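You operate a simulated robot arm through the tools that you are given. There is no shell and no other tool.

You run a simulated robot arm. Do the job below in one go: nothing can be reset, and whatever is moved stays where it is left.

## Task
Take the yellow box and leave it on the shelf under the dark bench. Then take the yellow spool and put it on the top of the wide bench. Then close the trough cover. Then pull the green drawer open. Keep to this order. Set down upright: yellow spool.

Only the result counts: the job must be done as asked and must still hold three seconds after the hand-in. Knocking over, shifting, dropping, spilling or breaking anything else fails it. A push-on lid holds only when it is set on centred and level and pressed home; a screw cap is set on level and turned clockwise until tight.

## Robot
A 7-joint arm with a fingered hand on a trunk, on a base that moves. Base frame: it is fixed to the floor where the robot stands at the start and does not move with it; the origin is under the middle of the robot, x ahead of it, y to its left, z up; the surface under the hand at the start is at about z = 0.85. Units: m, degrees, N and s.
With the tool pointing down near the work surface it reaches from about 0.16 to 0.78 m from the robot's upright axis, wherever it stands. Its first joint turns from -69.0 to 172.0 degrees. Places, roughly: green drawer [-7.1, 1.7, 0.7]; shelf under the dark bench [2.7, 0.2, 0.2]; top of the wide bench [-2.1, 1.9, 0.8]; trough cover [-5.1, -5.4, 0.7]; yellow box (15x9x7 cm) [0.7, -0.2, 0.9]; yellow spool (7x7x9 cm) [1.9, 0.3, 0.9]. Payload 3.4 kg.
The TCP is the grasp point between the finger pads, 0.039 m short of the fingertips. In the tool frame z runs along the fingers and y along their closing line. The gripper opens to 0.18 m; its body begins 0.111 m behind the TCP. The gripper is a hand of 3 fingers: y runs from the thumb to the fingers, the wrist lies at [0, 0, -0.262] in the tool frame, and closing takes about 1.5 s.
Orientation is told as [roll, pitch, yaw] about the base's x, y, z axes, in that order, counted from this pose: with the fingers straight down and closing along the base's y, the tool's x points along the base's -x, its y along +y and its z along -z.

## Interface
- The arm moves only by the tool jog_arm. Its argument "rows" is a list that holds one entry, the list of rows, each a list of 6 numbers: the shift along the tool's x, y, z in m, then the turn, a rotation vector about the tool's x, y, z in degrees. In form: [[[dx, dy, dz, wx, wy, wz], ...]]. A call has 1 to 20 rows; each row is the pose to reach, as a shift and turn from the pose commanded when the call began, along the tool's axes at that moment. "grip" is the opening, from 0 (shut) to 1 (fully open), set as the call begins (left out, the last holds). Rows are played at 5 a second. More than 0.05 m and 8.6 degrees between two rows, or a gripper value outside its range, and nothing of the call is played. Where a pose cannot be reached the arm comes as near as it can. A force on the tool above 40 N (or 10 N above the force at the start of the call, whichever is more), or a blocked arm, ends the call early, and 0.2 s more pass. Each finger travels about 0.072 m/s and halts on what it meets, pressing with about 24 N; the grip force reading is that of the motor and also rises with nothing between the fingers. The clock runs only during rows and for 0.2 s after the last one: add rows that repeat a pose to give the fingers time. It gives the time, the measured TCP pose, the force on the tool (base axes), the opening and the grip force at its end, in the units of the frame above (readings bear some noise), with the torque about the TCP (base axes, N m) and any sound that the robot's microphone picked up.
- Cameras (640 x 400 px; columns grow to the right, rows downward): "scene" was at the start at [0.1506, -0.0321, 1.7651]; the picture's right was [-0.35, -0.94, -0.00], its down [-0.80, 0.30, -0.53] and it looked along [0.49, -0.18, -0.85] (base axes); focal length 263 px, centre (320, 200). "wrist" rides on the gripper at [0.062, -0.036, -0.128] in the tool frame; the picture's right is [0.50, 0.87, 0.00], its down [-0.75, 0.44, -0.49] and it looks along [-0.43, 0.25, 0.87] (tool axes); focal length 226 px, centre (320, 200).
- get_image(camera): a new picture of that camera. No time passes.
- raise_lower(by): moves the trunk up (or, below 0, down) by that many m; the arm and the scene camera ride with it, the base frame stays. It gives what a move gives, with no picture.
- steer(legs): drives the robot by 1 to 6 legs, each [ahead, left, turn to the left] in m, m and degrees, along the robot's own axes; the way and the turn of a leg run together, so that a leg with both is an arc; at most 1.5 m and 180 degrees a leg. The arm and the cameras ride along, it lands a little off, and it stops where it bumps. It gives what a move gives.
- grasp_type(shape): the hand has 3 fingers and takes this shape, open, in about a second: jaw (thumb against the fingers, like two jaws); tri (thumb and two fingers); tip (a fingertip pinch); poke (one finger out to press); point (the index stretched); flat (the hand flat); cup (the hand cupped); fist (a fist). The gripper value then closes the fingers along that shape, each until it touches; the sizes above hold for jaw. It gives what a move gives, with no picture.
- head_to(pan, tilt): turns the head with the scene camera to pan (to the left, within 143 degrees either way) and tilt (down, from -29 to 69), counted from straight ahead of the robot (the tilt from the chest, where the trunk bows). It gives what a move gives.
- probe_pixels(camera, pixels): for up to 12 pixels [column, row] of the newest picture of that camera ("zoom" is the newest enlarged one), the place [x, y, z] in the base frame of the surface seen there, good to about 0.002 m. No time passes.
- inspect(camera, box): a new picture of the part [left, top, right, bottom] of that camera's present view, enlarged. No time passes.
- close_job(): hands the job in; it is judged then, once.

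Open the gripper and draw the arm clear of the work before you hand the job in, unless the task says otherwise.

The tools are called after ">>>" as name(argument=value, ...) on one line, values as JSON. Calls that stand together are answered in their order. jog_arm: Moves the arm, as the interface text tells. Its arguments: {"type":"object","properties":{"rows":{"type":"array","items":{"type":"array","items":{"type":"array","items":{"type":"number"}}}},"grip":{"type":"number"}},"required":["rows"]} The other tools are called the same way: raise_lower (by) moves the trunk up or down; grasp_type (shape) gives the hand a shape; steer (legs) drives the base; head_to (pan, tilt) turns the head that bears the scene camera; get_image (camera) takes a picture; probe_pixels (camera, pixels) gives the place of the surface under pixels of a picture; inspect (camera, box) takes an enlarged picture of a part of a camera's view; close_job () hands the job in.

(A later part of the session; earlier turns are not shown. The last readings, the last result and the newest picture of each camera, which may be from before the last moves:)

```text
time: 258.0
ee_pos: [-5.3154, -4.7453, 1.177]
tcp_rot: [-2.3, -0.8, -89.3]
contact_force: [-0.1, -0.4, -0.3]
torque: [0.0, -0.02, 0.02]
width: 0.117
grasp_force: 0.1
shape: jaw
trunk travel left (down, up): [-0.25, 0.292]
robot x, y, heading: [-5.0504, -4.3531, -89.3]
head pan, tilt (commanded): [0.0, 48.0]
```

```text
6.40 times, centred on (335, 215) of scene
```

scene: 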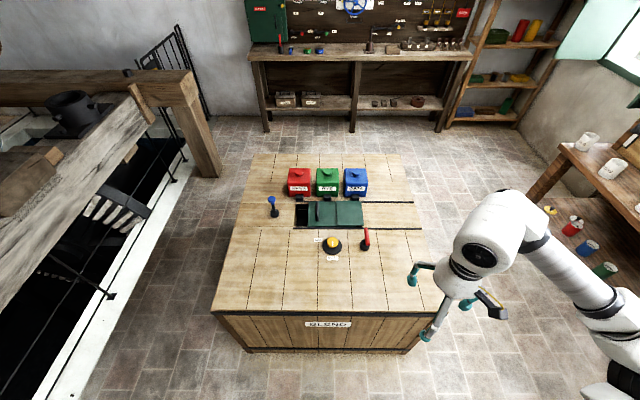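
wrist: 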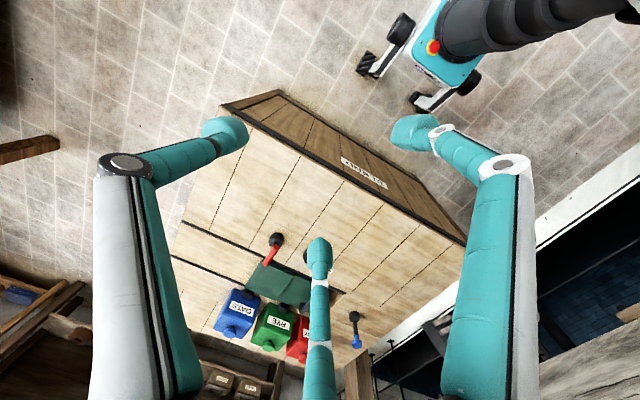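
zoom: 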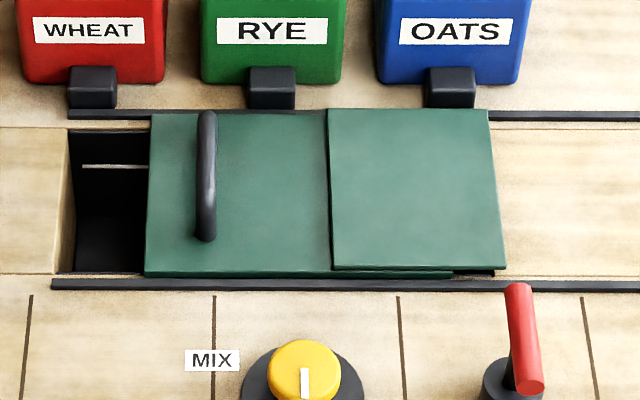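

The cover is a green plate with a black handle that slides along the rails; the trough is open on its left side. I probe the opening, plate, handle and neighbours.

>>> probe_pixels(camera="zoom", pixels=[[64, 180], [72, 260], [152, 180], [147, 265], [320, 200], [206, 115], [206, 150], [206, 190], [206, 232], [210, 239], [250, 200], [415, 200]])

>>> probe_pixels(camera="zoom", pixels=[[495, 262], [332, 262], [492, 115], [90, 88], [270, 85], [450, 85], [305, 350], [525, 300], [530, 380], [110, 220], [300, 268], [150, 285]])

```text
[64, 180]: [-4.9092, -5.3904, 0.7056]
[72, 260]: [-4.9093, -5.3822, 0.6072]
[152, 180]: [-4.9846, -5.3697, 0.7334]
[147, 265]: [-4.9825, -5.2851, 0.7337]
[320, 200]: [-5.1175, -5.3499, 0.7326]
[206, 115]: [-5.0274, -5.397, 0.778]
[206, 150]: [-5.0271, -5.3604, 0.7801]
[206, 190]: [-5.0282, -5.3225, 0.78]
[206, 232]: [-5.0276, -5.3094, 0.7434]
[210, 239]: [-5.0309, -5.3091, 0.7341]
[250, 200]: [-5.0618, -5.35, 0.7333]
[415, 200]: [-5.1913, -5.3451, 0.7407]
```

```text
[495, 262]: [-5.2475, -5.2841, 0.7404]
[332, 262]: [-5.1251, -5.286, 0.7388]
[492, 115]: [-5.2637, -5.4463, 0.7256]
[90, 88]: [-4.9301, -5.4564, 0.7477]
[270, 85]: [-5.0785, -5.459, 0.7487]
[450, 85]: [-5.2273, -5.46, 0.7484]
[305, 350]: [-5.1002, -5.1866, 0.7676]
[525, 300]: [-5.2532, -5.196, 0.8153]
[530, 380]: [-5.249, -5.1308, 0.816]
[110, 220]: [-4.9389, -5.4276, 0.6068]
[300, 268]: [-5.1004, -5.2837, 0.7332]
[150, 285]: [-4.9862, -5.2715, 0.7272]
```

Trough spans x −4.909…−5.25; the sliding plate's left edge is at −4.984, so it must slide +x by 7.5 cm. The handle bar is at x −5.0275, y −5.31…−5.40, top z 0.78. I drive 0.2 m closer to the bin front.

>>> steer(legs=[[0.2, 0.03, -0.6]])

>>> get_image(camera="scene")

```text
time: 259.6
ee_pos: [-5.2848, -4.9427, 1.1771]
tcp_rot: [-2.1, -1.0, -89.8]
contact_force: [0.7, -0.4, -0.8]
torque: [0.05, 0.04, -0.01]
width: 0.1167
grasp_force: 0.1
shape: jaw
trunk travel left (down, up): [-0.25, 0.292]
robot x, y, heading: [-5.0162, -4.5491, -89.7]
head pan, tilt (commanded): [0.0, 48.0]
```

```text
taken
```

scene: 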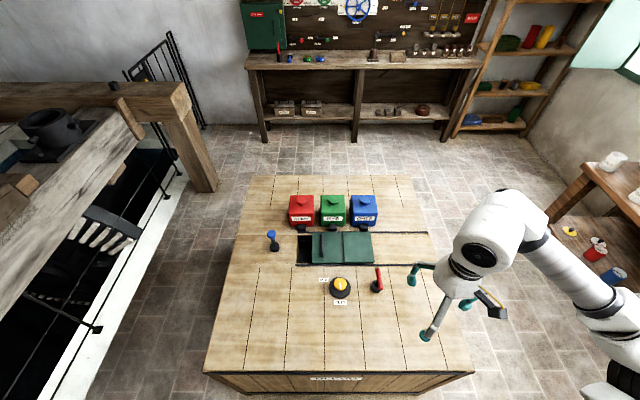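

Handle is 0.8 m ahead, so I'll use a tilted hand. I close the fingers and move to about (−5.09, −5.20, 0.95) with a 35° forward tilt.

>>> jog_arm(rows=[[[-0.0257, 0.0195, 0.0227, -0.2, -3.4, 0], [-0.0514, 0.039, 0.0454, -0.4, -6.8, 0], [-0.0771, 0.0585, 0.0681, -0.6, -10.2, 0], [-0.1028, 0.078, 0.0908, -0.8, -13.6, 0], [-0.1285, 0.0975, 0.1135, -1.0, -17, 0], [-0.1542, 0.117, 0.1362, -1.2, -20.4, 0], [-0.1799, 0.1365, 0.1589, -1.4, -23.8, 0], [-0.2056, 0.156, 0.1816, -1.6, -27.2, 0], [-0.2313, 0.1755, 0.2043, -1.8, -30.6, 0], [-0.257, 0.195, 0.227, -2.0, -34, 0], [-0.257, 0.195, 0.227, -2.0, -34, 0]]], grip=0)

>>> get_image(camera="wrist")

>>> get_image(camera="scene")

```text
time: 262.0
ee_pos: [-5.0954, -5.202, 0.9473]
tcp_rot: [-0.9, -35.2, -88.7]
contact_force: [-0.3, -0.1, -0.5]
torque: [-0.01, -0.01, -0.02]
width: 0.0002
grasp_force: 23.9
shape: jaw
trunk travel left (down, up): [-0.25, 0.292]
robot x, y, heading: [-5.0124, -4.5505, -89.8]
head pan, tilt (commanded): [0.0, 48.0]
```

```text
taken
```

wrist: 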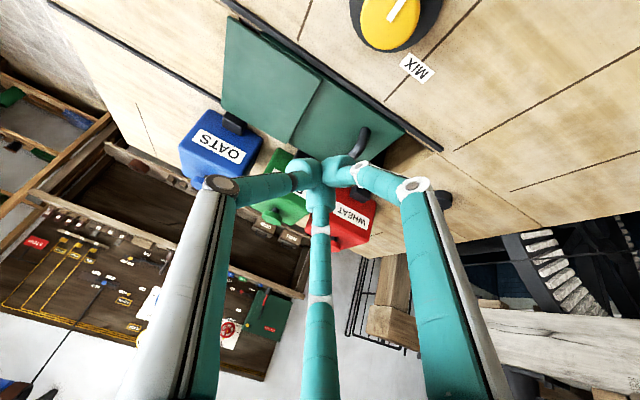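

```text
taken
```

scene: 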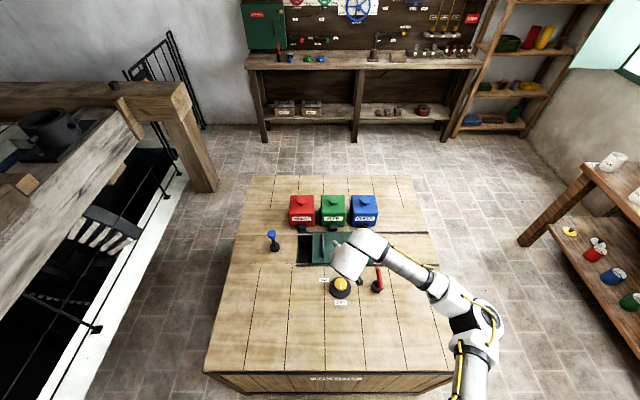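

The closed fingertips form a compact cluster at the TCP. I probe the cluster, the handle and the buttons in the wrist view for exact distances.

>>> probe_pixels(camera="wrist", pixels=[[300, 172], [340, 168], [318, 190], [320, 165], [290, 172], [352, 172], [360, 132], [350, 155], [400, 130], [235, 125], [275, 155], [290, 150]])

>>> inspect(camera="wrist", box=[210, 60, 430, 220])

```text
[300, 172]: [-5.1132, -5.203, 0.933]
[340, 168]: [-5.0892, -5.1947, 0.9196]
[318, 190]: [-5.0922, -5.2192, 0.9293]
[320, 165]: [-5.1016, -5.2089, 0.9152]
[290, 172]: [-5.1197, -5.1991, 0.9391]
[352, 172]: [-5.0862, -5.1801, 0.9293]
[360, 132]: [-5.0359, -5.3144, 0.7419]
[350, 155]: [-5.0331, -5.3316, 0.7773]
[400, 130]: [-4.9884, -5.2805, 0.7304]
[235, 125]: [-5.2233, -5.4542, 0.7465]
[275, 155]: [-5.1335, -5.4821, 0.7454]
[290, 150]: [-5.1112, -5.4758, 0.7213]
```

```text
2.50 times, centred on (320, 140) of wrist
```

zoom: 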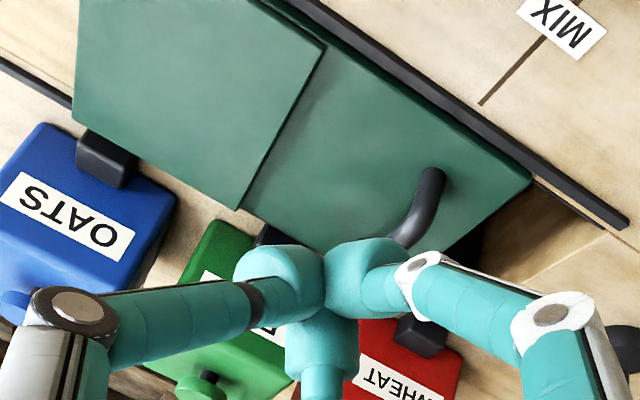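

Cluster radius ≈0.025, tips 3.2 cm below the TCP. I move in over the plate to the right of the handle, TCP ≈(−5.088, −5.352, 0.82).

>>> jog_arm(rows=[[[-0.01, 0.001, 0.038, 0, 0, 0], [-0.02, 0.002, 0.076, 0, 0, 0], [-0.03, 0.003, 0.114, 0, 0, 0], [-0.04, 0.0036, 0.152, 0, 0, 0], [-0.0494, 0.0036, 0.19, 0, 0, 0], [-0.0494, 0.0036, 0.19, 0, 0, 0]]])

>>> get_image(camera="wrist")

>>> inspect(camera="scene", box=[260, 180, 460, 310])

```text
time: 263.4
ee_pos: [-5.0926, -5.3499, 0.8207]
tcp_rot: [-0.9, -35.1, -88.8]
contact_force: [0.1, -0.7, -0.2]
torque: [-0.01, -0.01, 0.01]
width: 0.0
grasp_force: 24.2
shape: jaw
trunk travel left (down, up): [-0.25, 0.292]
robot x, y, heading: [-5.0149, -4.5551, -89.7]
head pan, tilt (commanded): [0.0, 48.0]
```

```text
taken
```

wrist: 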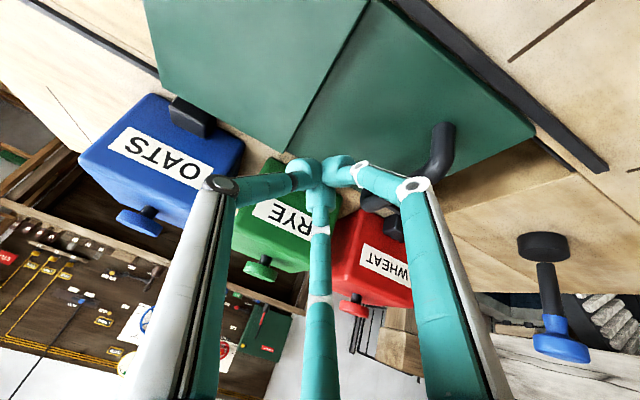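

```text
3.08 times, centred on (360, 245) of scene
```

zoom: 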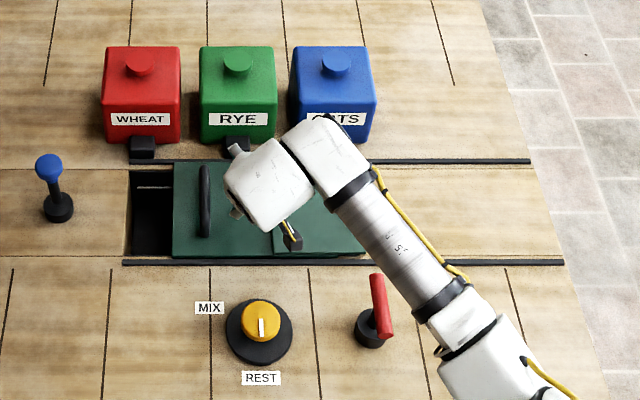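

The hand is to the right of the handle (bar at zoom (203,200)). I check the forearm's height above the red lever before lowering.

>>> probe_pixels(camera="zoom", pixels=[[380, 220], [430, 290], [480, 350], [378, 290], [270, 190], [203, 180], [330, 140], [175, 200], [130, 200]])

>>> probe_pixels(camera="wrist", pixels=[[300, 168], [340, 168], [318, 160], [318, 185], [440, 135], [432, 175], [375, 195], [350, 175]])

```text
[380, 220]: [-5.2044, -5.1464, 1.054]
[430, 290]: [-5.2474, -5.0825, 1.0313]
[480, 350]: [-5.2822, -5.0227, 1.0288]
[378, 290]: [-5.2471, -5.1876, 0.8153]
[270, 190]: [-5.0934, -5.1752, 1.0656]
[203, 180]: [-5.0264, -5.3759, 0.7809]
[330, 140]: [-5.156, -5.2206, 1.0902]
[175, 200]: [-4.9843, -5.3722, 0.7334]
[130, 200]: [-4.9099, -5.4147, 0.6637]
```

```text
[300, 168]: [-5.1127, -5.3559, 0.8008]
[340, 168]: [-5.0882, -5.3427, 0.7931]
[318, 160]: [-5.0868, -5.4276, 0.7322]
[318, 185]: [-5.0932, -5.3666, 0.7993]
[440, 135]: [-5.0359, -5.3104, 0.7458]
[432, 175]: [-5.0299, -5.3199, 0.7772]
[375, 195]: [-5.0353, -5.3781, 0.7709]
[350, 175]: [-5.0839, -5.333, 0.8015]
```

Forearm underside stays ≈0.95, lever top 0.816. I lower the closed fingertips 4 cm beside the handle.

>>> jog_arm(rows=[[[0.008, 0, 0.0115, 0, 0, 0], [0.016, 0, 0.023, 0, 0, 0], [0.0236, 0, 0.0335, 0, 0, 0], [0.0236, 0, 0.0335, 0, 0, 0]]])

>>> get_image(camera="wrist")

```text
time: 264.4
ee_pos: [-5.093, -5.3502, 0.7785]
tcp_rot: [-0.8, -34.9, -88.7]
contact_force: [0.1, 0.0, 0.0]
torque: [-0.01, -0.01, -0.02]
width: 0.0
grasp_force: 23.7
shape: jaw
trunk travel left (down, up): [-0.25, 0.292]
robot x, y, heading: [-5.0153, -4.5501, -90.1]
head pan, tilt (commanded): [0.0, 48.0]
```

```text
taken
```

wrist: 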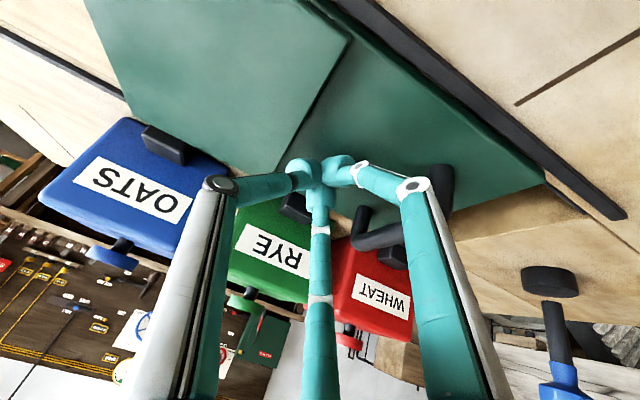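

No contact; tips are 1.2 cm above the plate beside the handle. I push toward +x (tool +y) by 8 cm first and watch the force.

>>> jog_arm(rows=[[[0, 0.012, 0, 0, 0, 0], [0, 0.024, 0, 0, 0, 0], [0, 0.034, 0, 0, 0, 0], [0, 0.044, 0, 0, 0, 0], [0, 0.054, 0, 0, 0, 0], [0, 0.064, 0, 0, 0, 0], [0, 0.072, 0, 0, 0, 0], [0, 0.08, 0, 0, 0, 0], [0, 0.08, 0, 0, 0, 0]]])

>>> get_image(camera="wrist")

>>> inspect(camera="scene", box=[260, 180, 460, 310])

```text
time: 266.4
ee_pos: [-5.0121, -5.3509, 0.7767]
tcp_rot: [-0.8, -35.0, -88.8]
contact_force: [-0.8, 0.4, 1.2]
torque: [0.0, 0.01, 0.04]
width: 0.0
grasp_force: 24.0
shape: jaw
trunk travel left (down, up): [-0.25, 0.292]
robot x, y, heading: [-5.0181, -4.5514, -89.6]
head pan, tilt (commanded): [0.0, 48.0]
```

```text
taken
```

wrist: 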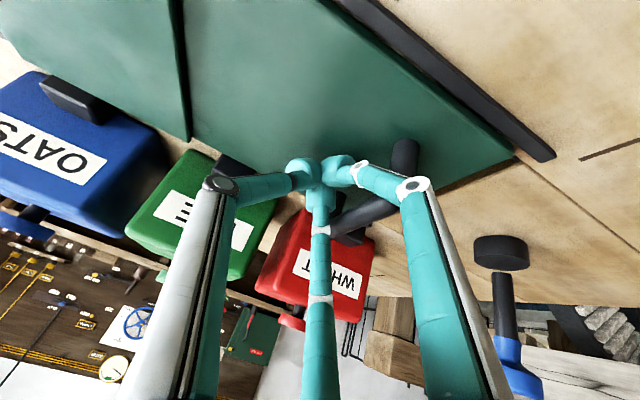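

```text
3.08 times, centred on (360, 245) of scene
```

zoom: 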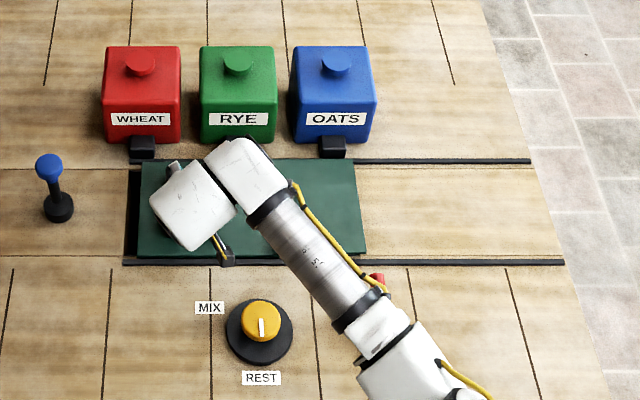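

The plate slid; only a thin dark gap (zoom columns 130–140) remains. I push further in small steps until it stops.

>>> jog_arm(rows=[[[0, 0.005, 0, 0, 0, 0], [0, 0.01, 0, 0, 0, 0], [0, 0.015, 0, 0, 0, 0], [0, 0.02, 0, 0, 0, 0], [0, 0.024, 0, 0, 0, 0], [0, 0.028, 0, 0, 0, 0], [0, 0.028, 0, 0, 0, 0]]])

>>> inspect(camera="scene", box=[260, 180, 460, 310])

>>> get_image(camera="wrist")

```text
time: 268.0
ee_pos: [-4.9834, -5.3488, 0.7777]
tcp_rot: [-0.9, -35.1, -88.7]
contact_force: [0.6, -0.7, 0.6]
torque: [0.0, 0.03, 0.02]
width: 0.0
grasp_force: 24.3
shape: jaw
trunk travel left (down, up): [-0.25, 0.292]
robot x, y, heading: [-5.0136, -4.5505, -89.9]
head pan, tilt (commanded): [0.0, 48.0]
```

```text
3.08 times, centred on (360, 245) of scene
```

zoom: 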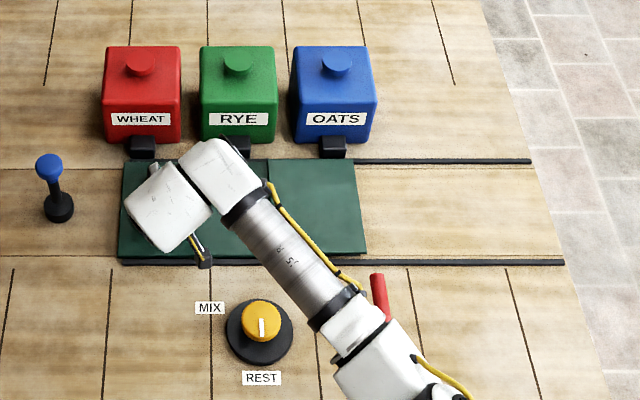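

```text
taken
```

wrist: 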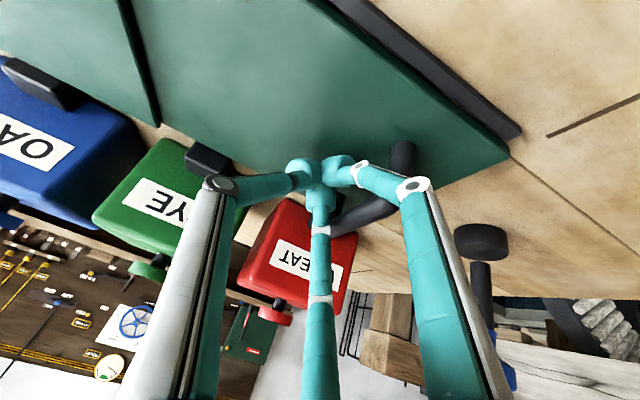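

The plate now covers the trough's left end. I probe its left edge and the seam to the right plate to see whether it is fully closed and not overshot.

>>> inspect(camera="scene", box=[285, 215, 385, 275])

>>> probe_pixels(camera="wrist", pixels=[[505, 155], [500, 165], [505, 135], [130, 60], [150, 100], [160, 60], [402, 155], [515, 165]])

```text
6.40 times, centred on (335, 245) of scene
```

zoom: 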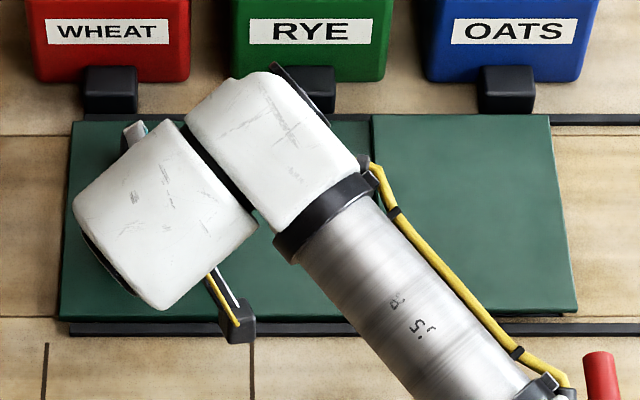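

```text
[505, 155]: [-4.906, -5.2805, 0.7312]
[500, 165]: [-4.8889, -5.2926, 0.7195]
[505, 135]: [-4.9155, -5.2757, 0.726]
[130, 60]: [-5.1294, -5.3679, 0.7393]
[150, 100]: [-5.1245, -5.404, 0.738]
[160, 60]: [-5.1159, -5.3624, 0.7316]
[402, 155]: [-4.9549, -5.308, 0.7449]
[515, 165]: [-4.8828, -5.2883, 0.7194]
```

The left edge is about at the trough end (−4.907 vs −4.909) with no stop felt yet. I push a few more millimetres to find the stop.

>>> jog_arm(rows=[[[0, 0.002, 0, 0, 0, 0], [0, 0.004, 0, 0, 0, 0], [0, 0.006, 0, 0, 0, 0], [0, 0.006, 0, 0, 0, 0]]])

>>> get_image(camera="wrist")

```text
time: 269.0
ee_pos: [-4.9756, -5.3483, 0.7787]
tcp_rot: [-0.9, -35.1, -88.7]
contact_force: [0.4, 0.6, -0.1]
torque: [0.0, 0.01, -0.01]
width: 0.0
grasp_force: 24.1
shape: jaw
trunk travel left (down, up): [-0.25, 0.292]
robot x, y, heading: [-5.0148, -4.5501, -89.8]
head pan, tilt (commanded): [0.0, 48.0]
```

```text
taken
```

wrist: 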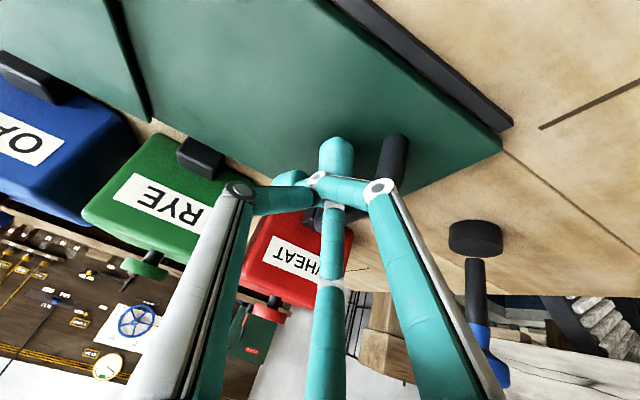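

The fingers shifted against each other, so there is resistance now. I probe the handle and plate edge to see whether the plate moved.

>>> probe_pixels(camera="wrist", pixels=[[395, 150], [385, 180], [497, 150], [490, 140], [500, 160], [140, 60], [130, 60], [150, 110], [336, 150], [290, 180]])

>>> inspect(camera="wrist", box=[280, 80, 540, 240])

```text
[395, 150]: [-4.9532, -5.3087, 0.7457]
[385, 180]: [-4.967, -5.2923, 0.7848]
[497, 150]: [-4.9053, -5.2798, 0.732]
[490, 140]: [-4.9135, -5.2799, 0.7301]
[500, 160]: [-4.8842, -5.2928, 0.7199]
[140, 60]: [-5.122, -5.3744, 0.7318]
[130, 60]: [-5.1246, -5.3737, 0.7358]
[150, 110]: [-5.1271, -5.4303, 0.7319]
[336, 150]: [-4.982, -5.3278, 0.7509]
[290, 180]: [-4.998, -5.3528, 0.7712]
```

```text
2.46 times, centred on (410, 160) of wrist
```

zoom: 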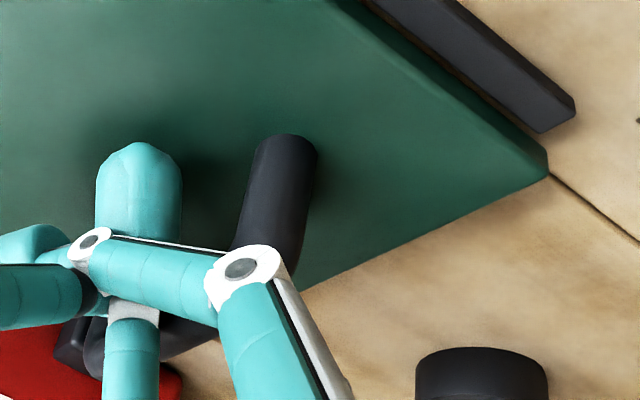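

The handle stayed at x −4.953 while I pushed, so the plate is against its stop, exactly at the trough end. I back the fingers off 3 cm in −x, then raise.

>>> jog_arm(rows=[[[0, -0.01, 0, 0, 0, 0], [0, -0.02, 0, 0, 0, 0], [0, -0.03, 0, 0, 0, 0], [-0.012, -0.03, -0.016, 0, 0, 0], [-0.024, -0.03, -0.033, 0, 0, 0], [-0.04, -0.03, -0.056, 0, 0, 0], [-0.058, -0.03, -0.082, 0, 0, 0], [-0.06, -0.03, -0.12, 0, 0, 0], [-0.06, -0.03, -0.16, 0, 0, 0], [-0.06, -0.03, -0.2, 0, 0, 0], [-0.06, -0.03, -0.24, 0, 0, 0], [-0.06, -0.03, -0.24, 0, 0, 0]]])

>>> inspect(camera="scene", box=[260, 180, 460, 310])

```text
time: 271.6
ee_pos: [-5.0046, -5.2578, 1.0102]
tcp_rot: [-0.9, -35.0, -88.8]
contact_force: [0.3, -0.3, -0.3]
torque: [0.03, 0.03, 0.01]
width: 0.0
grasp_force: 24.1
shape: jaw
trunk travel left (down, up): [-0.25, 0.292]
robot x, y, heading: [-5.0129, -4.5504, -89.7]
head pan, tilt (commanded): [0.0, 48.0]
```

```text
3.08 times, centred on (360, 245) of scene
```

zoom: 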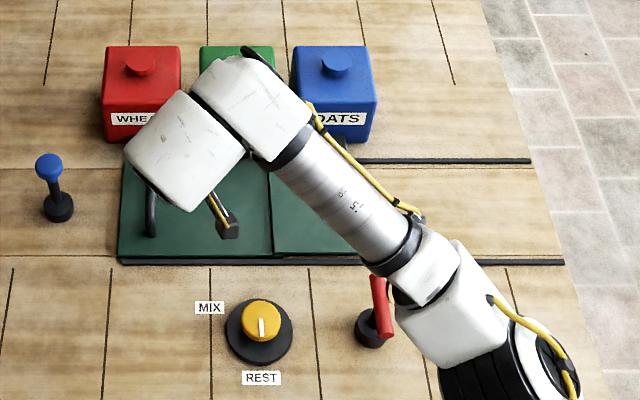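

The trough is covered: the plate reaches the left end and the seam at the right plate is closed. I retract the arm to a travel pose and look at the result again.

>>> jog_arm(rows=[[[0.02, -0.0125, -0.037, 0, 4.4, 0], [0.04, -0.025, -0.074, 0, 8.8, 0], [0.06, -0.0375, -0.111, 0, 13.1, 0], [0.08, -0.05, -0.148, 0, 17.5, 0], [0.1, -0.0625, -0.185, 0, 21.9, 0], [0.12, -0.075, -0.222, 0, 26.3, 0], [0.14, -0.0875, -0.259, 0, 30.6, 0], [0.159, -0.1, -0.295, 0, 35, 0], [0.159, -0.1, -0.295, 0, 35, 0]]], grip=0.6)

>>> inspect(camera="scene", box=[230, 170, 430, 310])

```text
time: 273.6
ee_pos: [-5.1061, -4.9643, 1.1625]
tcp_rot: [-0.7, 0.2, -89.2]
contact_force: [0.7, -1.1, 0.1]
torque: [-0.04, 0.0, 0.0]
width: 0.1074
grasp_force: 0.1
shape: jaw
trunk travel left (down, up): [-0.25, 0.292]
robot x, y, heading: [-5.017, -4.5522, -90.1]
head pan, tilt (commanded): [0.0, 48.0]
```

```text
2.86 times, centred on (330, 240) of scene
```

zoom: 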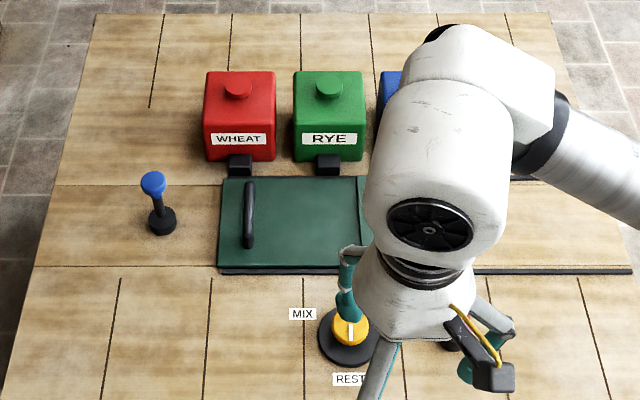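

Nothing else was disturbed. Now to the green drawer at (−7.1, 1.7): I raise the trunk for clearance, back away, go left to x ≈ −4.12 and reverse past the table.

>>> raise_lower(by=0.2)

>>> steer(legs=[[-0.55, 0, 0], [0, 0.88, 0], [-1.0, 0, 0]])

```text
time: 275.8
ee_pos: [-5.1092, -4.9619, 1.362]
tcp_rot: [-0.7, 0.0, -89.2]
contact_force: [0.1, -0.7, 0.8]
torque: [-0.01, -0.02, -0.01]
width: 0.1073
grasp_force: 0.1
shape: jaw
trunk travel left (down, up): [-0.45, 0.092]
robot x, y, heading: [-5.0142, -4.5495, -89.9]
head pan, tilt (commanded): [0.0, 48.0]
```

```text
time: 288.2
ee_pos: [-4.2479, -3.3403, 1.3623]
tcp_rot: [-1.0, 0.0, -89.6]
contact_force: [0.8, -0.6, -0.9]
torque: [-0.03, 0.04, 0.02]
width: 0.1073
grasp_force: 0.0
shape: jaw
trunk travel left (down, up): [-0.45, 0.092]
robot x, y, heading: [-4.1593, -2.9319, -90.1]
head pan, tilt (commanded): [0.0, 48.0]
```

At (−4.16, −2.93). I reverse 1.1 m more, then turn right to face −x and look ahead.

>>> steer(legs=[[-1.1, 0, 0], [0, 0, -90]])

>>> head_to(pan=-25, tilt=20)

>>> get_image(camera="scene")

```text
time: 297.5
ee_pos: [-4.5539, -1.7692, 1.3635]
tcp_rot: [-1.3, -0.1, 179.2]
contact_force: [-0.5, -1.0, -1.3]
torque: [0.07, 0.02, 0.0]
width: 0.1074
grasp_force: 0.0
shape: jaw
trunk travel left (down, up): [-0.45, 0.092]
robot x, y, heading: [-4.1449, -1.8607, 178.4]
head pan, tilt (commanded): [0.0, 48.0]
```

```text
time: 298.5
ee_pos: [-4.5512, -1.772, 1.3634]
tcp_rot: [-1.4, -0.3, 179.3]
contact_force: [0.3, 0.1, -0.2]
torque: [-0.01, 0.02, 0.01]
width: 0.1079
grasp_force: 0.0
shape: jaw
trunk travel left (down, up): [-0.45, 0.092]
robot x, y, heading: [-4.1494, -1.8632, 178.4]
head pan, tilt (commanded): [-25.0, 20.0]
```

```text
taken
```

scene: 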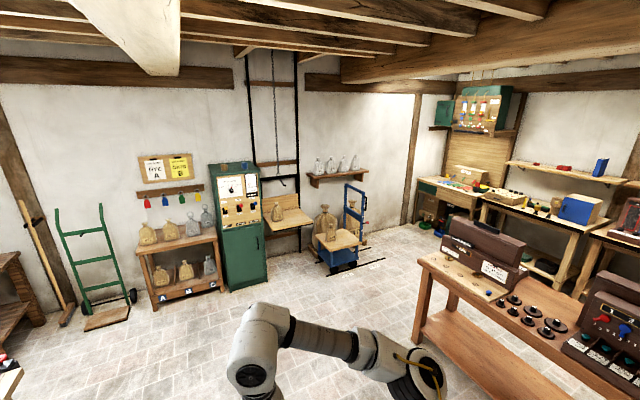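

A bench in the far corner at (455,195) seems to have a green drawer. I enlarge it.

>>> inspect(camera="scene", box=[400, 80, 600, 270])

>>> probe_pixels(camera="scene", pixels=[[428, 187], [438, 192], [460, 185], [425, 225], [350, 265], [325, 245], [265, 270], [415, 310], [420, 345], [480, 210], [560, 260], [380, 260]])

```text
2.11 times, centred on (500, 175) of scene
```

zoom: 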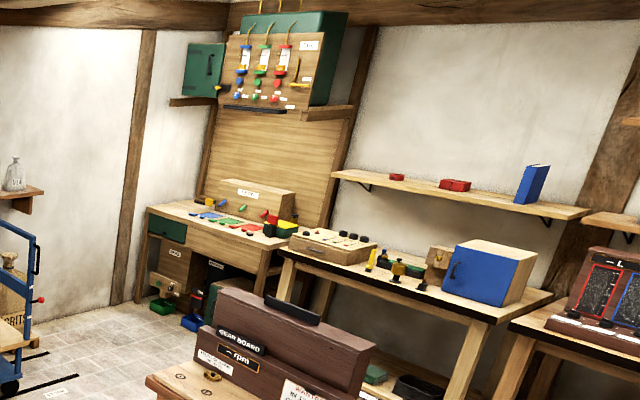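

```text
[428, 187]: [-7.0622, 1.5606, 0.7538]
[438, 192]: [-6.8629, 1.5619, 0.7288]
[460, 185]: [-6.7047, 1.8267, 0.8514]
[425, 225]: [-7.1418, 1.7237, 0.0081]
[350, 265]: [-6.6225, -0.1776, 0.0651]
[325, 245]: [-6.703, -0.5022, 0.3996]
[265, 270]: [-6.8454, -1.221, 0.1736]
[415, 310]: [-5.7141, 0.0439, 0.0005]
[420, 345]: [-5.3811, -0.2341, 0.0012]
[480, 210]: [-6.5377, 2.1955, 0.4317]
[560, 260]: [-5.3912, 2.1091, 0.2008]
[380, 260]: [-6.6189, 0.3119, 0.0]
```

The green drawer front is at y 1.56, around x −7.06, z 0.75. I drive ahead to x ≈ −6.05, between the control table and the blue cart.

>>> steer(legs=[[0, 0, 1.6], [0.95, 0, 0], [0.95, 0, 0]])

>>> head_to(pan=-70, tilt=35)

>>> get_image(camera="scene")

```text
time: 308.2
ee_pos: [-6.4315, -1.7586, 1.3649]
tcp_rot: [-0.9, -0.3, -179.8]
contact_force: [-0.2, 0.2, 0.1]
torque: [-0.01, -0.02, 0.01]
width: 0.1076
grasp_force: 0.1
shape: jaw
trunk travel left (down, up): [-0.45, 0.092]
robot x, y, heading: [-6.0262, -1.8496, 179.4]
head pan, tilt (commanded): [-25.0, 20.0]
```

```text
time: 309.4
ee_pos: [-6.4304, -1.7507, 1.3629]
tcp_rot: [-0.6, -0.3, -180.0]
contact_force: [-0.2, -0.3, 0.8]
torque: [-0.02, 0.02, 0.0]
width: 0.1075
grasp_force: 0.1
shape: jaw
trunk travel left (down, up): [-0.45, 0.092]
robot x, y, heading: [-6.0287, -1.8477, 179.3]
head pan, tilt (commanded): [-70.0, 35.0]
```

```text
taken
```

scene: 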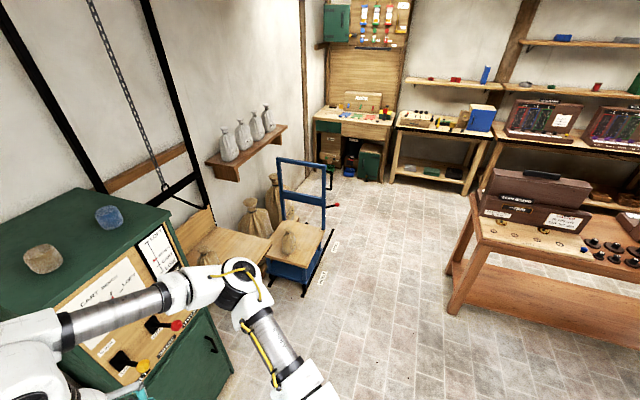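

The green cabinet is close to the arm at left. I probe the cabinet, the cart and the corridor limits.

>>> probe_pixels(camera="scene", pixels=[[160, 215], [230, 370], [110, 300], [160, 295], [275, 350], [245, 235], [325, 200], [335, 205], [320, 250], [455, 305], [478, 215], [300, 290]])

```text
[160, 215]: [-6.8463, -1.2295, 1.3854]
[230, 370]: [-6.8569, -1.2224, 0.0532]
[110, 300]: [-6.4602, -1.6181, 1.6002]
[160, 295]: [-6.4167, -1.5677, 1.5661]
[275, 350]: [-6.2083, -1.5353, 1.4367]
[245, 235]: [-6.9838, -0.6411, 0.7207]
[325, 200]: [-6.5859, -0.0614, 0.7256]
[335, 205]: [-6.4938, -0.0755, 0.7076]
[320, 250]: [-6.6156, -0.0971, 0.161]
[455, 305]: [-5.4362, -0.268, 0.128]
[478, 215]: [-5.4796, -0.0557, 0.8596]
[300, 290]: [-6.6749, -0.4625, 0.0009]
```

The corridor is x −5.48 to −6.49 (red cart handle). I strafe right (toward +y) at x ≈ −6.0 in steps.

>>> steer(legs=[[-0.03, 0, 0.7], [0, -1.2, 0]])

```text
time: 316.0
ee_pos: [-6.3988, -0.5492, 1.3647]
tcp_rot: [-1.4, -0.4, -179.4]
contact_force: [-1.1, -0.4, -0.1]
torque: [0.0, 0.02, 0.01]
width: 0.1077
grasp_force: 0.1
shape: jaw
trunk travel left (down, up): [-0.45, 0.092]
robot x, y, heading: [-5.9959, -0.6349, 179.6]
head pan, tilt (commanded): [-70.0, 35.0]
```

>>> steer(legs=[[0, -1.2, 0.4], [0, -0.25, 0]])

>>> head_to(pan=-70, tilt=40)

>>> get_image(camera="scene")

```text
time: 323.4
ee_pos: [-6.3969, 0.8757, 1.3648]
tcp_rot: [-1.6, -0.5, -178.7]
contact_force: [-0.9, 1.0, 0.2]
torque: [0.01, 0.03, 0.01]
width: 0.1077
grasp_force: 0.1
shape: jaw
trunk travel left (down, up): [-0.45, 0.092]
robot x, y, heading: [-5.9972, 0.8036, -179.6]
head pan, tilt (commanded): [-70.0, 35.0]
```

```text
time: 324.1
ee_pos: [-6.3952, 0.8877, 1.3655]
tcp_rot: [-1.3, -0.5, -178.9]
contact_force: [-0.3, -0.2, 0.5]
torque: [-0.02, -0.04, 0.03]
width: 0.1076
grasp_force: 0.1
shape: jaw
trunk travel left (down, up): [-0.45, 0.092]
robot x, y, heading: [-5.9925, 0.8014, -179.8]
head pan, tilt (commanded): [-70.0, 40.0]
```

```text
taken
```

scene: 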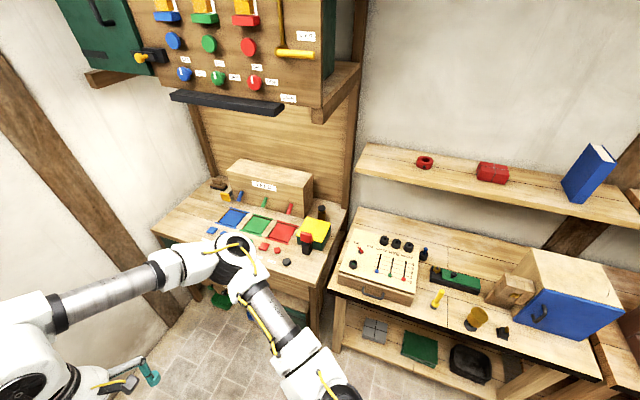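

I probe the wall panel's front and desk edges before turning to face +y.

>>> probe_pixels(camera="scene", pixels=[[250, 70], [230, 105], [310, 100], [110, 80], [155, 235], [325, 270], [300, 270], [60, 150], [330, 345], [300, 190], [320, 240], [225, 300]])

>>> steer(legs=[[0, 0, -90]])

>>> head_to(pan=40, tilt=40)

>>> get_image(camera="scene")

```text
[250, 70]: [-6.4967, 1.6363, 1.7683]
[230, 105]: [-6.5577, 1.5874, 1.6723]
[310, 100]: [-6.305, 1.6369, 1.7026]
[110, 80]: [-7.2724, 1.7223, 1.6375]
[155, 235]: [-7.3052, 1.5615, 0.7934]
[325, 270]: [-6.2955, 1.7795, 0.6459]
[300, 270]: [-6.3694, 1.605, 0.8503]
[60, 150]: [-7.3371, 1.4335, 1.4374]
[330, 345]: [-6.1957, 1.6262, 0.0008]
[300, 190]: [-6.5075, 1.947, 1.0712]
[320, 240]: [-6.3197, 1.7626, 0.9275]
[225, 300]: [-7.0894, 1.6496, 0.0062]
```

```text
time: 328.2
ee_pos: [-5.9346, 1.2035, 1.3672]
tcp_rot: [-1.6, -0.6, 93.1]
contact_force: [0.5, -0.6, -0.1]
torque: [0.0, 0.01, 0.01]
width: 0.1074
grasp_force: 0.0
shape: jaw
trunk travel left (down, up): [-0.45, 0.092]
robot x, y, heading: [-5.9897, 0.801, 92.5]
head pan, tilt (commanded): [-70.0, 40.0]
```

```text
time: 330.1
ee_pos: [-5.9238, 1.2021, 1.3654]
tcp_rot: [-1.2, -0.7, 92.9]
contact_force: [0.0, 0.4, -0.4]
torque: [-0.01, 0.05, 0.01]
width: 0.1078
grasp_force: 0.0
shape: jaw
trunk travel left (down, up): [-0.45, 0.092]
robot x, y, heading: [-5.9907, 0.8059, 92.3]
head pan, tilt (commanded): [40.0, 40.0]
```

```text
taken
```

scene: 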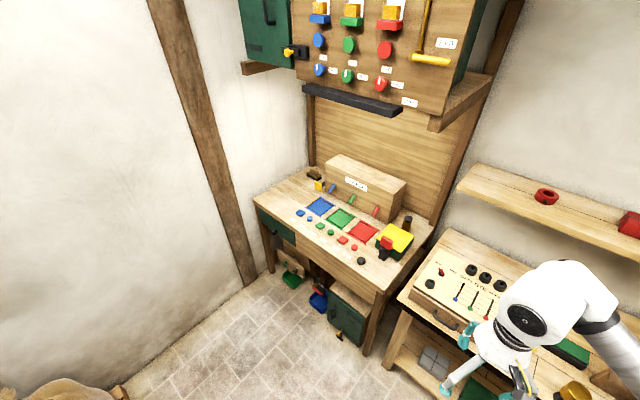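

The desk's green drawer front is at about (275,230). I enlarge it to see the handle.

>>> inspect(camera="scene", box=[240, 180, 400, 360])

>>> probe_pixels(camera="zoom", pixels=[[80, 90], [100, 110], [60, 85], [150, 130], [180, 150], [130, 115], [120, 190], [160, 230], [225, 270], [270, 290], [310, 350], [340, 300]])

```text
2.22 times, centred on (320, 270) of scene
```

zoom: 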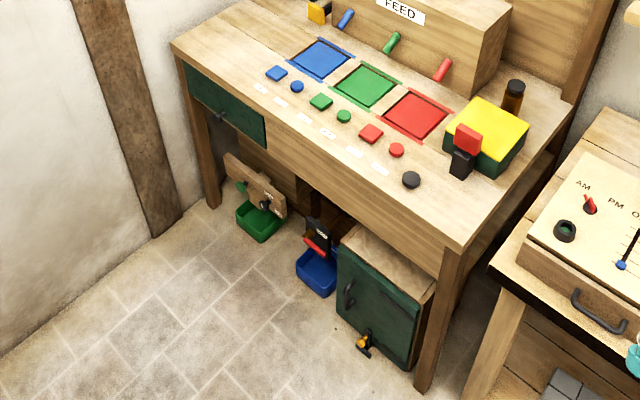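

```text
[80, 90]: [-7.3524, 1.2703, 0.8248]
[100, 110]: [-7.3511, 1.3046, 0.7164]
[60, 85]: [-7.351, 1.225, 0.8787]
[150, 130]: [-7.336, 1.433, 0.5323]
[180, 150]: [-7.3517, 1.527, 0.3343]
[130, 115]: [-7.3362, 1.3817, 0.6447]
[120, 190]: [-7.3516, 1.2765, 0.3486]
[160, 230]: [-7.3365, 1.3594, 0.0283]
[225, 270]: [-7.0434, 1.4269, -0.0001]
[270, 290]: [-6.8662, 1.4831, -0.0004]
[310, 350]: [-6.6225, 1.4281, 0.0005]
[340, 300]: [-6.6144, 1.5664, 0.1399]
```

I strafe left to x ≈ −6.97 in front of the drawer, lower the trunk again, and take a closer look.

>>> steer(legs=[[0, 0, -2.4], [0, 0.97, 0]])

>>> raise_lower(by=-0.2)

>>> head_to(pan=10, tilt=50)

>>> get_image(camera="scene")

>>> get_image(camera="wrist")

```text
time: 335.5
ee_pos: [-6.8706, 1.202, 1.3668]
tcp_rot: [-1.4, -0.7, 90.5]
contact_force: [-0.3, 0.8, -0.3]
torque: [0.0, 0.01, 0.02]
width: 0.108
grasp_force: 0.1
shape: jaw
trunk travel left (down, up): [-0.45, 0.092]
robot x, y, heading: [-6.9531, 0.8021, 89.5]
head pan, tilt (commanded): [40.0, 40.0]
```

```text
time: 337.7
ee_pos: [-6.8869, 1.199, 1.17]
tcp_rot: [-2.1, -0.8, 90.4]
contact_force: [-0.7, -0.1, -0.1]
torque: [-0.02, -0.04, 0.0]
width: 0.1077
grasp_force: 0.1
shape: jaw
trunk travel left (down, up): [-0.25, 0.292]
robot x, y, heading: [-6.9522, 0.8047, 89.6]
head pan, tilt (commanded): [40.0, 40.0]
```

```text
time: 338.6
ee_pos: [-6.8765, 1.1997, 1.1677]
tcp_rot: [-1.7, -0.8, 90.5]
contact_force: [1.3, 0.2, 0.5]
torque: [-0.01, 0.05, -0.05]
width: 0.1075
grasp_force: 0.1
shape: jaw
trunk travel left (down, up): [-0.25, 0.292]
robot x, y, heading: [-6.9491, 0.8071, 89.7]
head pan, tilt (commanded): [10.0, 50.0]
```

```text
taken
```

scene: 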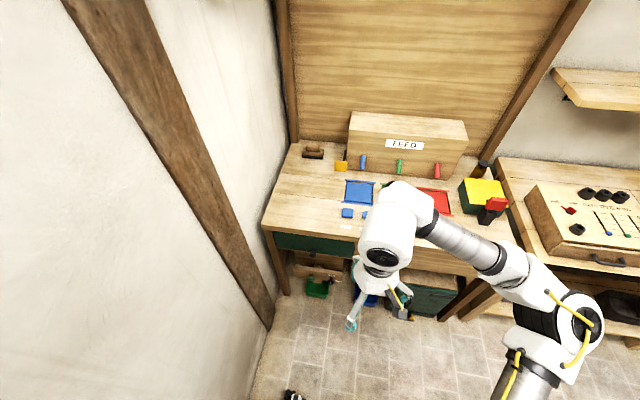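

```text
taken
```

wrist: 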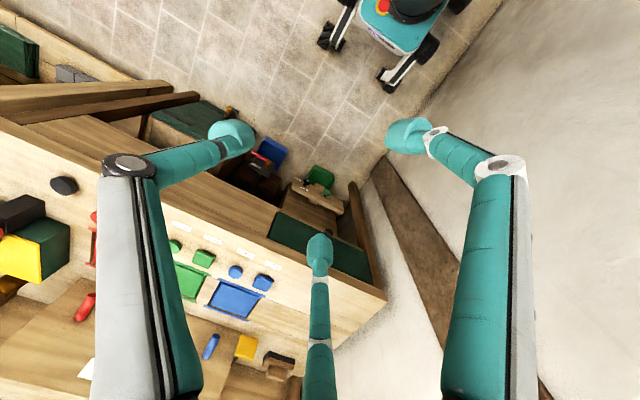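

>>> inspect(camera="scene", box=[255, 215, 375, 305])

>>> inspect(camera="wrist", box=[230, 150, 400, 310])

```text
4.44 times, centred on (315, 260) of scene
```

zoom: 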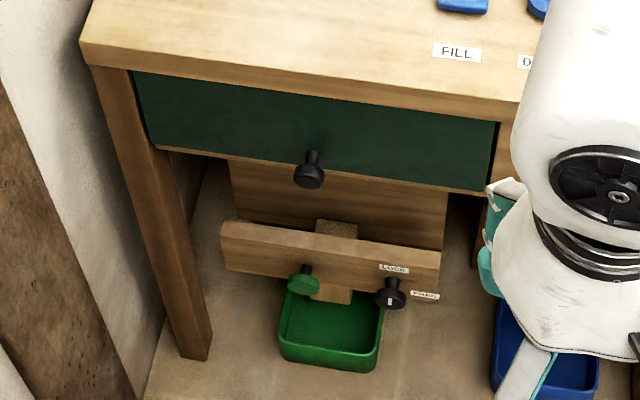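

```text
2.50 times, centred on (315, 230) of wrist
```

zoom: 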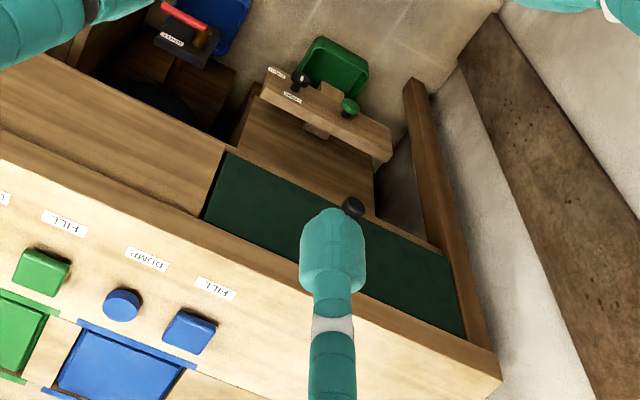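

The green drawer has a round knob at its centre. Below is a board with knobs and labels; I enlarge those labels in case they matter, and probe the knob.

>>> inspect(camera="scene", box=[290, 240, 350, 290])

>>> probe_pixels(camera="zoom", pixels=[[205, 105], [200, 75], [215, 75], [195, 115], [225, 110], [205, 60], [190, 90], [400, 60], [250, 210], [340, 240], [200, 250], [215, 120]])

```text
8.00 times, centred on (320, 265) of scene
```

zoom: 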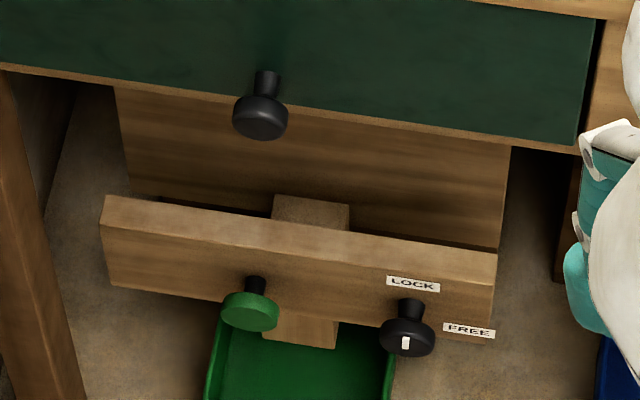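

```text
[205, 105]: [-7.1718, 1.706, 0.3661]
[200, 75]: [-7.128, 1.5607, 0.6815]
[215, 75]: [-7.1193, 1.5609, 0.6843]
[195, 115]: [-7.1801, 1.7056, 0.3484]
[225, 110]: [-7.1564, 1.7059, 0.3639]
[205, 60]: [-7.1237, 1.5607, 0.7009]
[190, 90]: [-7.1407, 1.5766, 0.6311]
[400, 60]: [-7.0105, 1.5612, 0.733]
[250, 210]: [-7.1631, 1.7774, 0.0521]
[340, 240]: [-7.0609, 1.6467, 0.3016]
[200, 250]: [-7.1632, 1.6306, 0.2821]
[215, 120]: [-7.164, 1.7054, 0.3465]
```

The green-front drawer at z ≈0.7 with its black knob is the target; I probe the knob itself precisely.

>>> probe_pixels(camera="zoom", pixels=[[262, 118], [240, 112], [283, 118], [262, 98], [262, 135], [266, 80], [270, 130], [255, 82], [405, 335], [250, 310], [580, 100], [20, 60]])

```text
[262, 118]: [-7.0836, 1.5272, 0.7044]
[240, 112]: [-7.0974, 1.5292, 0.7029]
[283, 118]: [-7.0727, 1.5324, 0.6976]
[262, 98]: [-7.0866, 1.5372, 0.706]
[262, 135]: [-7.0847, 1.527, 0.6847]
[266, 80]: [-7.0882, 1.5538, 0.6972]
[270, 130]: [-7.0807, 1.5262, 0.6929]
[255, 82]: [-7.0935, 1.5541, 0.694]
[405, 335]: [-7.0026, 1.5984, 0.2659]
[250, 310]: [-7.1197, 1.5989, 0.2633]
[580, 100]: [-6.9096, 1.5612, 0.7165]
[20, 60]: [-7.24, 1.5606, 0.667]
```

Knob: centre x −7.085, z 0.695, head front y 1.526, drawer face y 1.561. I'll grip it with the hand nearly horizontal. First I back off 0.12 m and shift 5 cm left, then begin lowering and tilting.

>>> steer(legs=[[-0.12, 0.05, 0.3]])

>>> jog_arm(rows=[[[-0.021, 0.014, 0.027, 0, -5, 0], [-0.042, 0.028, 0.054, 0, -10, 0], [-0.063, 0.042, 0.081, 0, -15, 0], [-0.084, 0.056, 0.108, 0, -20, 0], [-0.105, 0.07, 0.135, 0, -25, 0], [-0.126, 0.084, 0.162, 0, -30, 0], [-0.147, 0.098, 0.189, 0, -35, 0], [-0.168, 0.11, 0.216, 0, -40, 0], [-0.168, 0.11, 0.216, 0, -40, 0]]], grip=0.45)

>>> get_image(camera="scene")

>>> get_image(camera="wrist")

```text
time: 339.9
ee_pos: [-6.94, 1.0779, 1.1691]
tcp_rot: [-2.1, -0.8, 90.9]
contact_force: [0.4, 0.0, -0.3]
torque: [0.03, 0.0, 0.01]
width: 0.1078
grasp_force: 0.1
shape: jaw
trunk travel left (down, up): [-0.25, 0.292]
robot x, y, heading: [-7.0052, 0.6905, 90.0]
head pan, tilt (commanded): [10.0, 50.0]
```

```text
time: 341.9
ee_pos: [-7.0481, 1.2488, 0.9508]
tcp_rot: [-3.2, -41.0, 93.1]
contact_force: [0.5, -1.2, -0.4]
torque: [0.01, 0.03, -0.02]
width: 0.0814
grasp_force: 0.2
shape: jaw
trunk travel left (down, up): [-0.25, 0.292]
robot x, y, heading: [-7.0063, 0.6836, 90.0]
head pan, tilt (commanded): [10.0, 50.0]
```

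```text
taken
```

scene: 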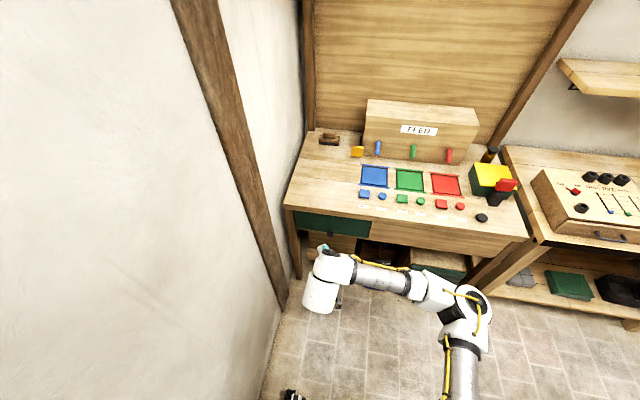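

```text
taken
```

wrist: 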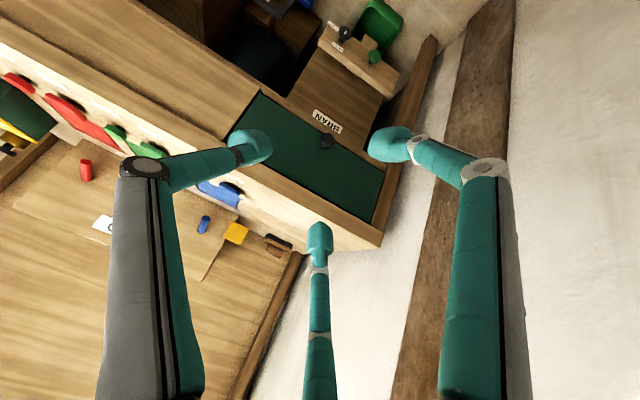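

The hand is tilted 41° but slightly twisted (yaw 93°, roll −3°). I correct the twist (wx −1.2, wz +2.3) while moving on to about (−7.085, 1.30, 0.82).

>>> jog_arm(rows=[[[0.0115, 0.0086, 0.033, -0.3, 0, 0.6], [0.023, 0.0172, 0.066, -0.6, 0, 1.2], [0.0345, 0.0258, 0.099, -0.9, 0, 1.8], [0.046, 0.034, 0.132, -1.2, 0, 2.3], [0.046, 0.034, 0.132, -1.2, 0, 2.3]]])

```text
time: 343.1
ee_pos: [-7.0815, 1.299, 0.8212]
tcp_rot: [0.1, -41.0, 89.8]
contact_force: [-0.3, -1.3, -0.5]
torque: [0.02, 0.01, -0.01]
width: 0.0813
grasp_force: 0.0
shape: jaw
trunk travel left (down, up): [-0.25, 0.292]
robot x, y, heading: [-7.0039, 0.6819, 89.8]
head pan, tilt (commanded): [10.0, 50.0]
```

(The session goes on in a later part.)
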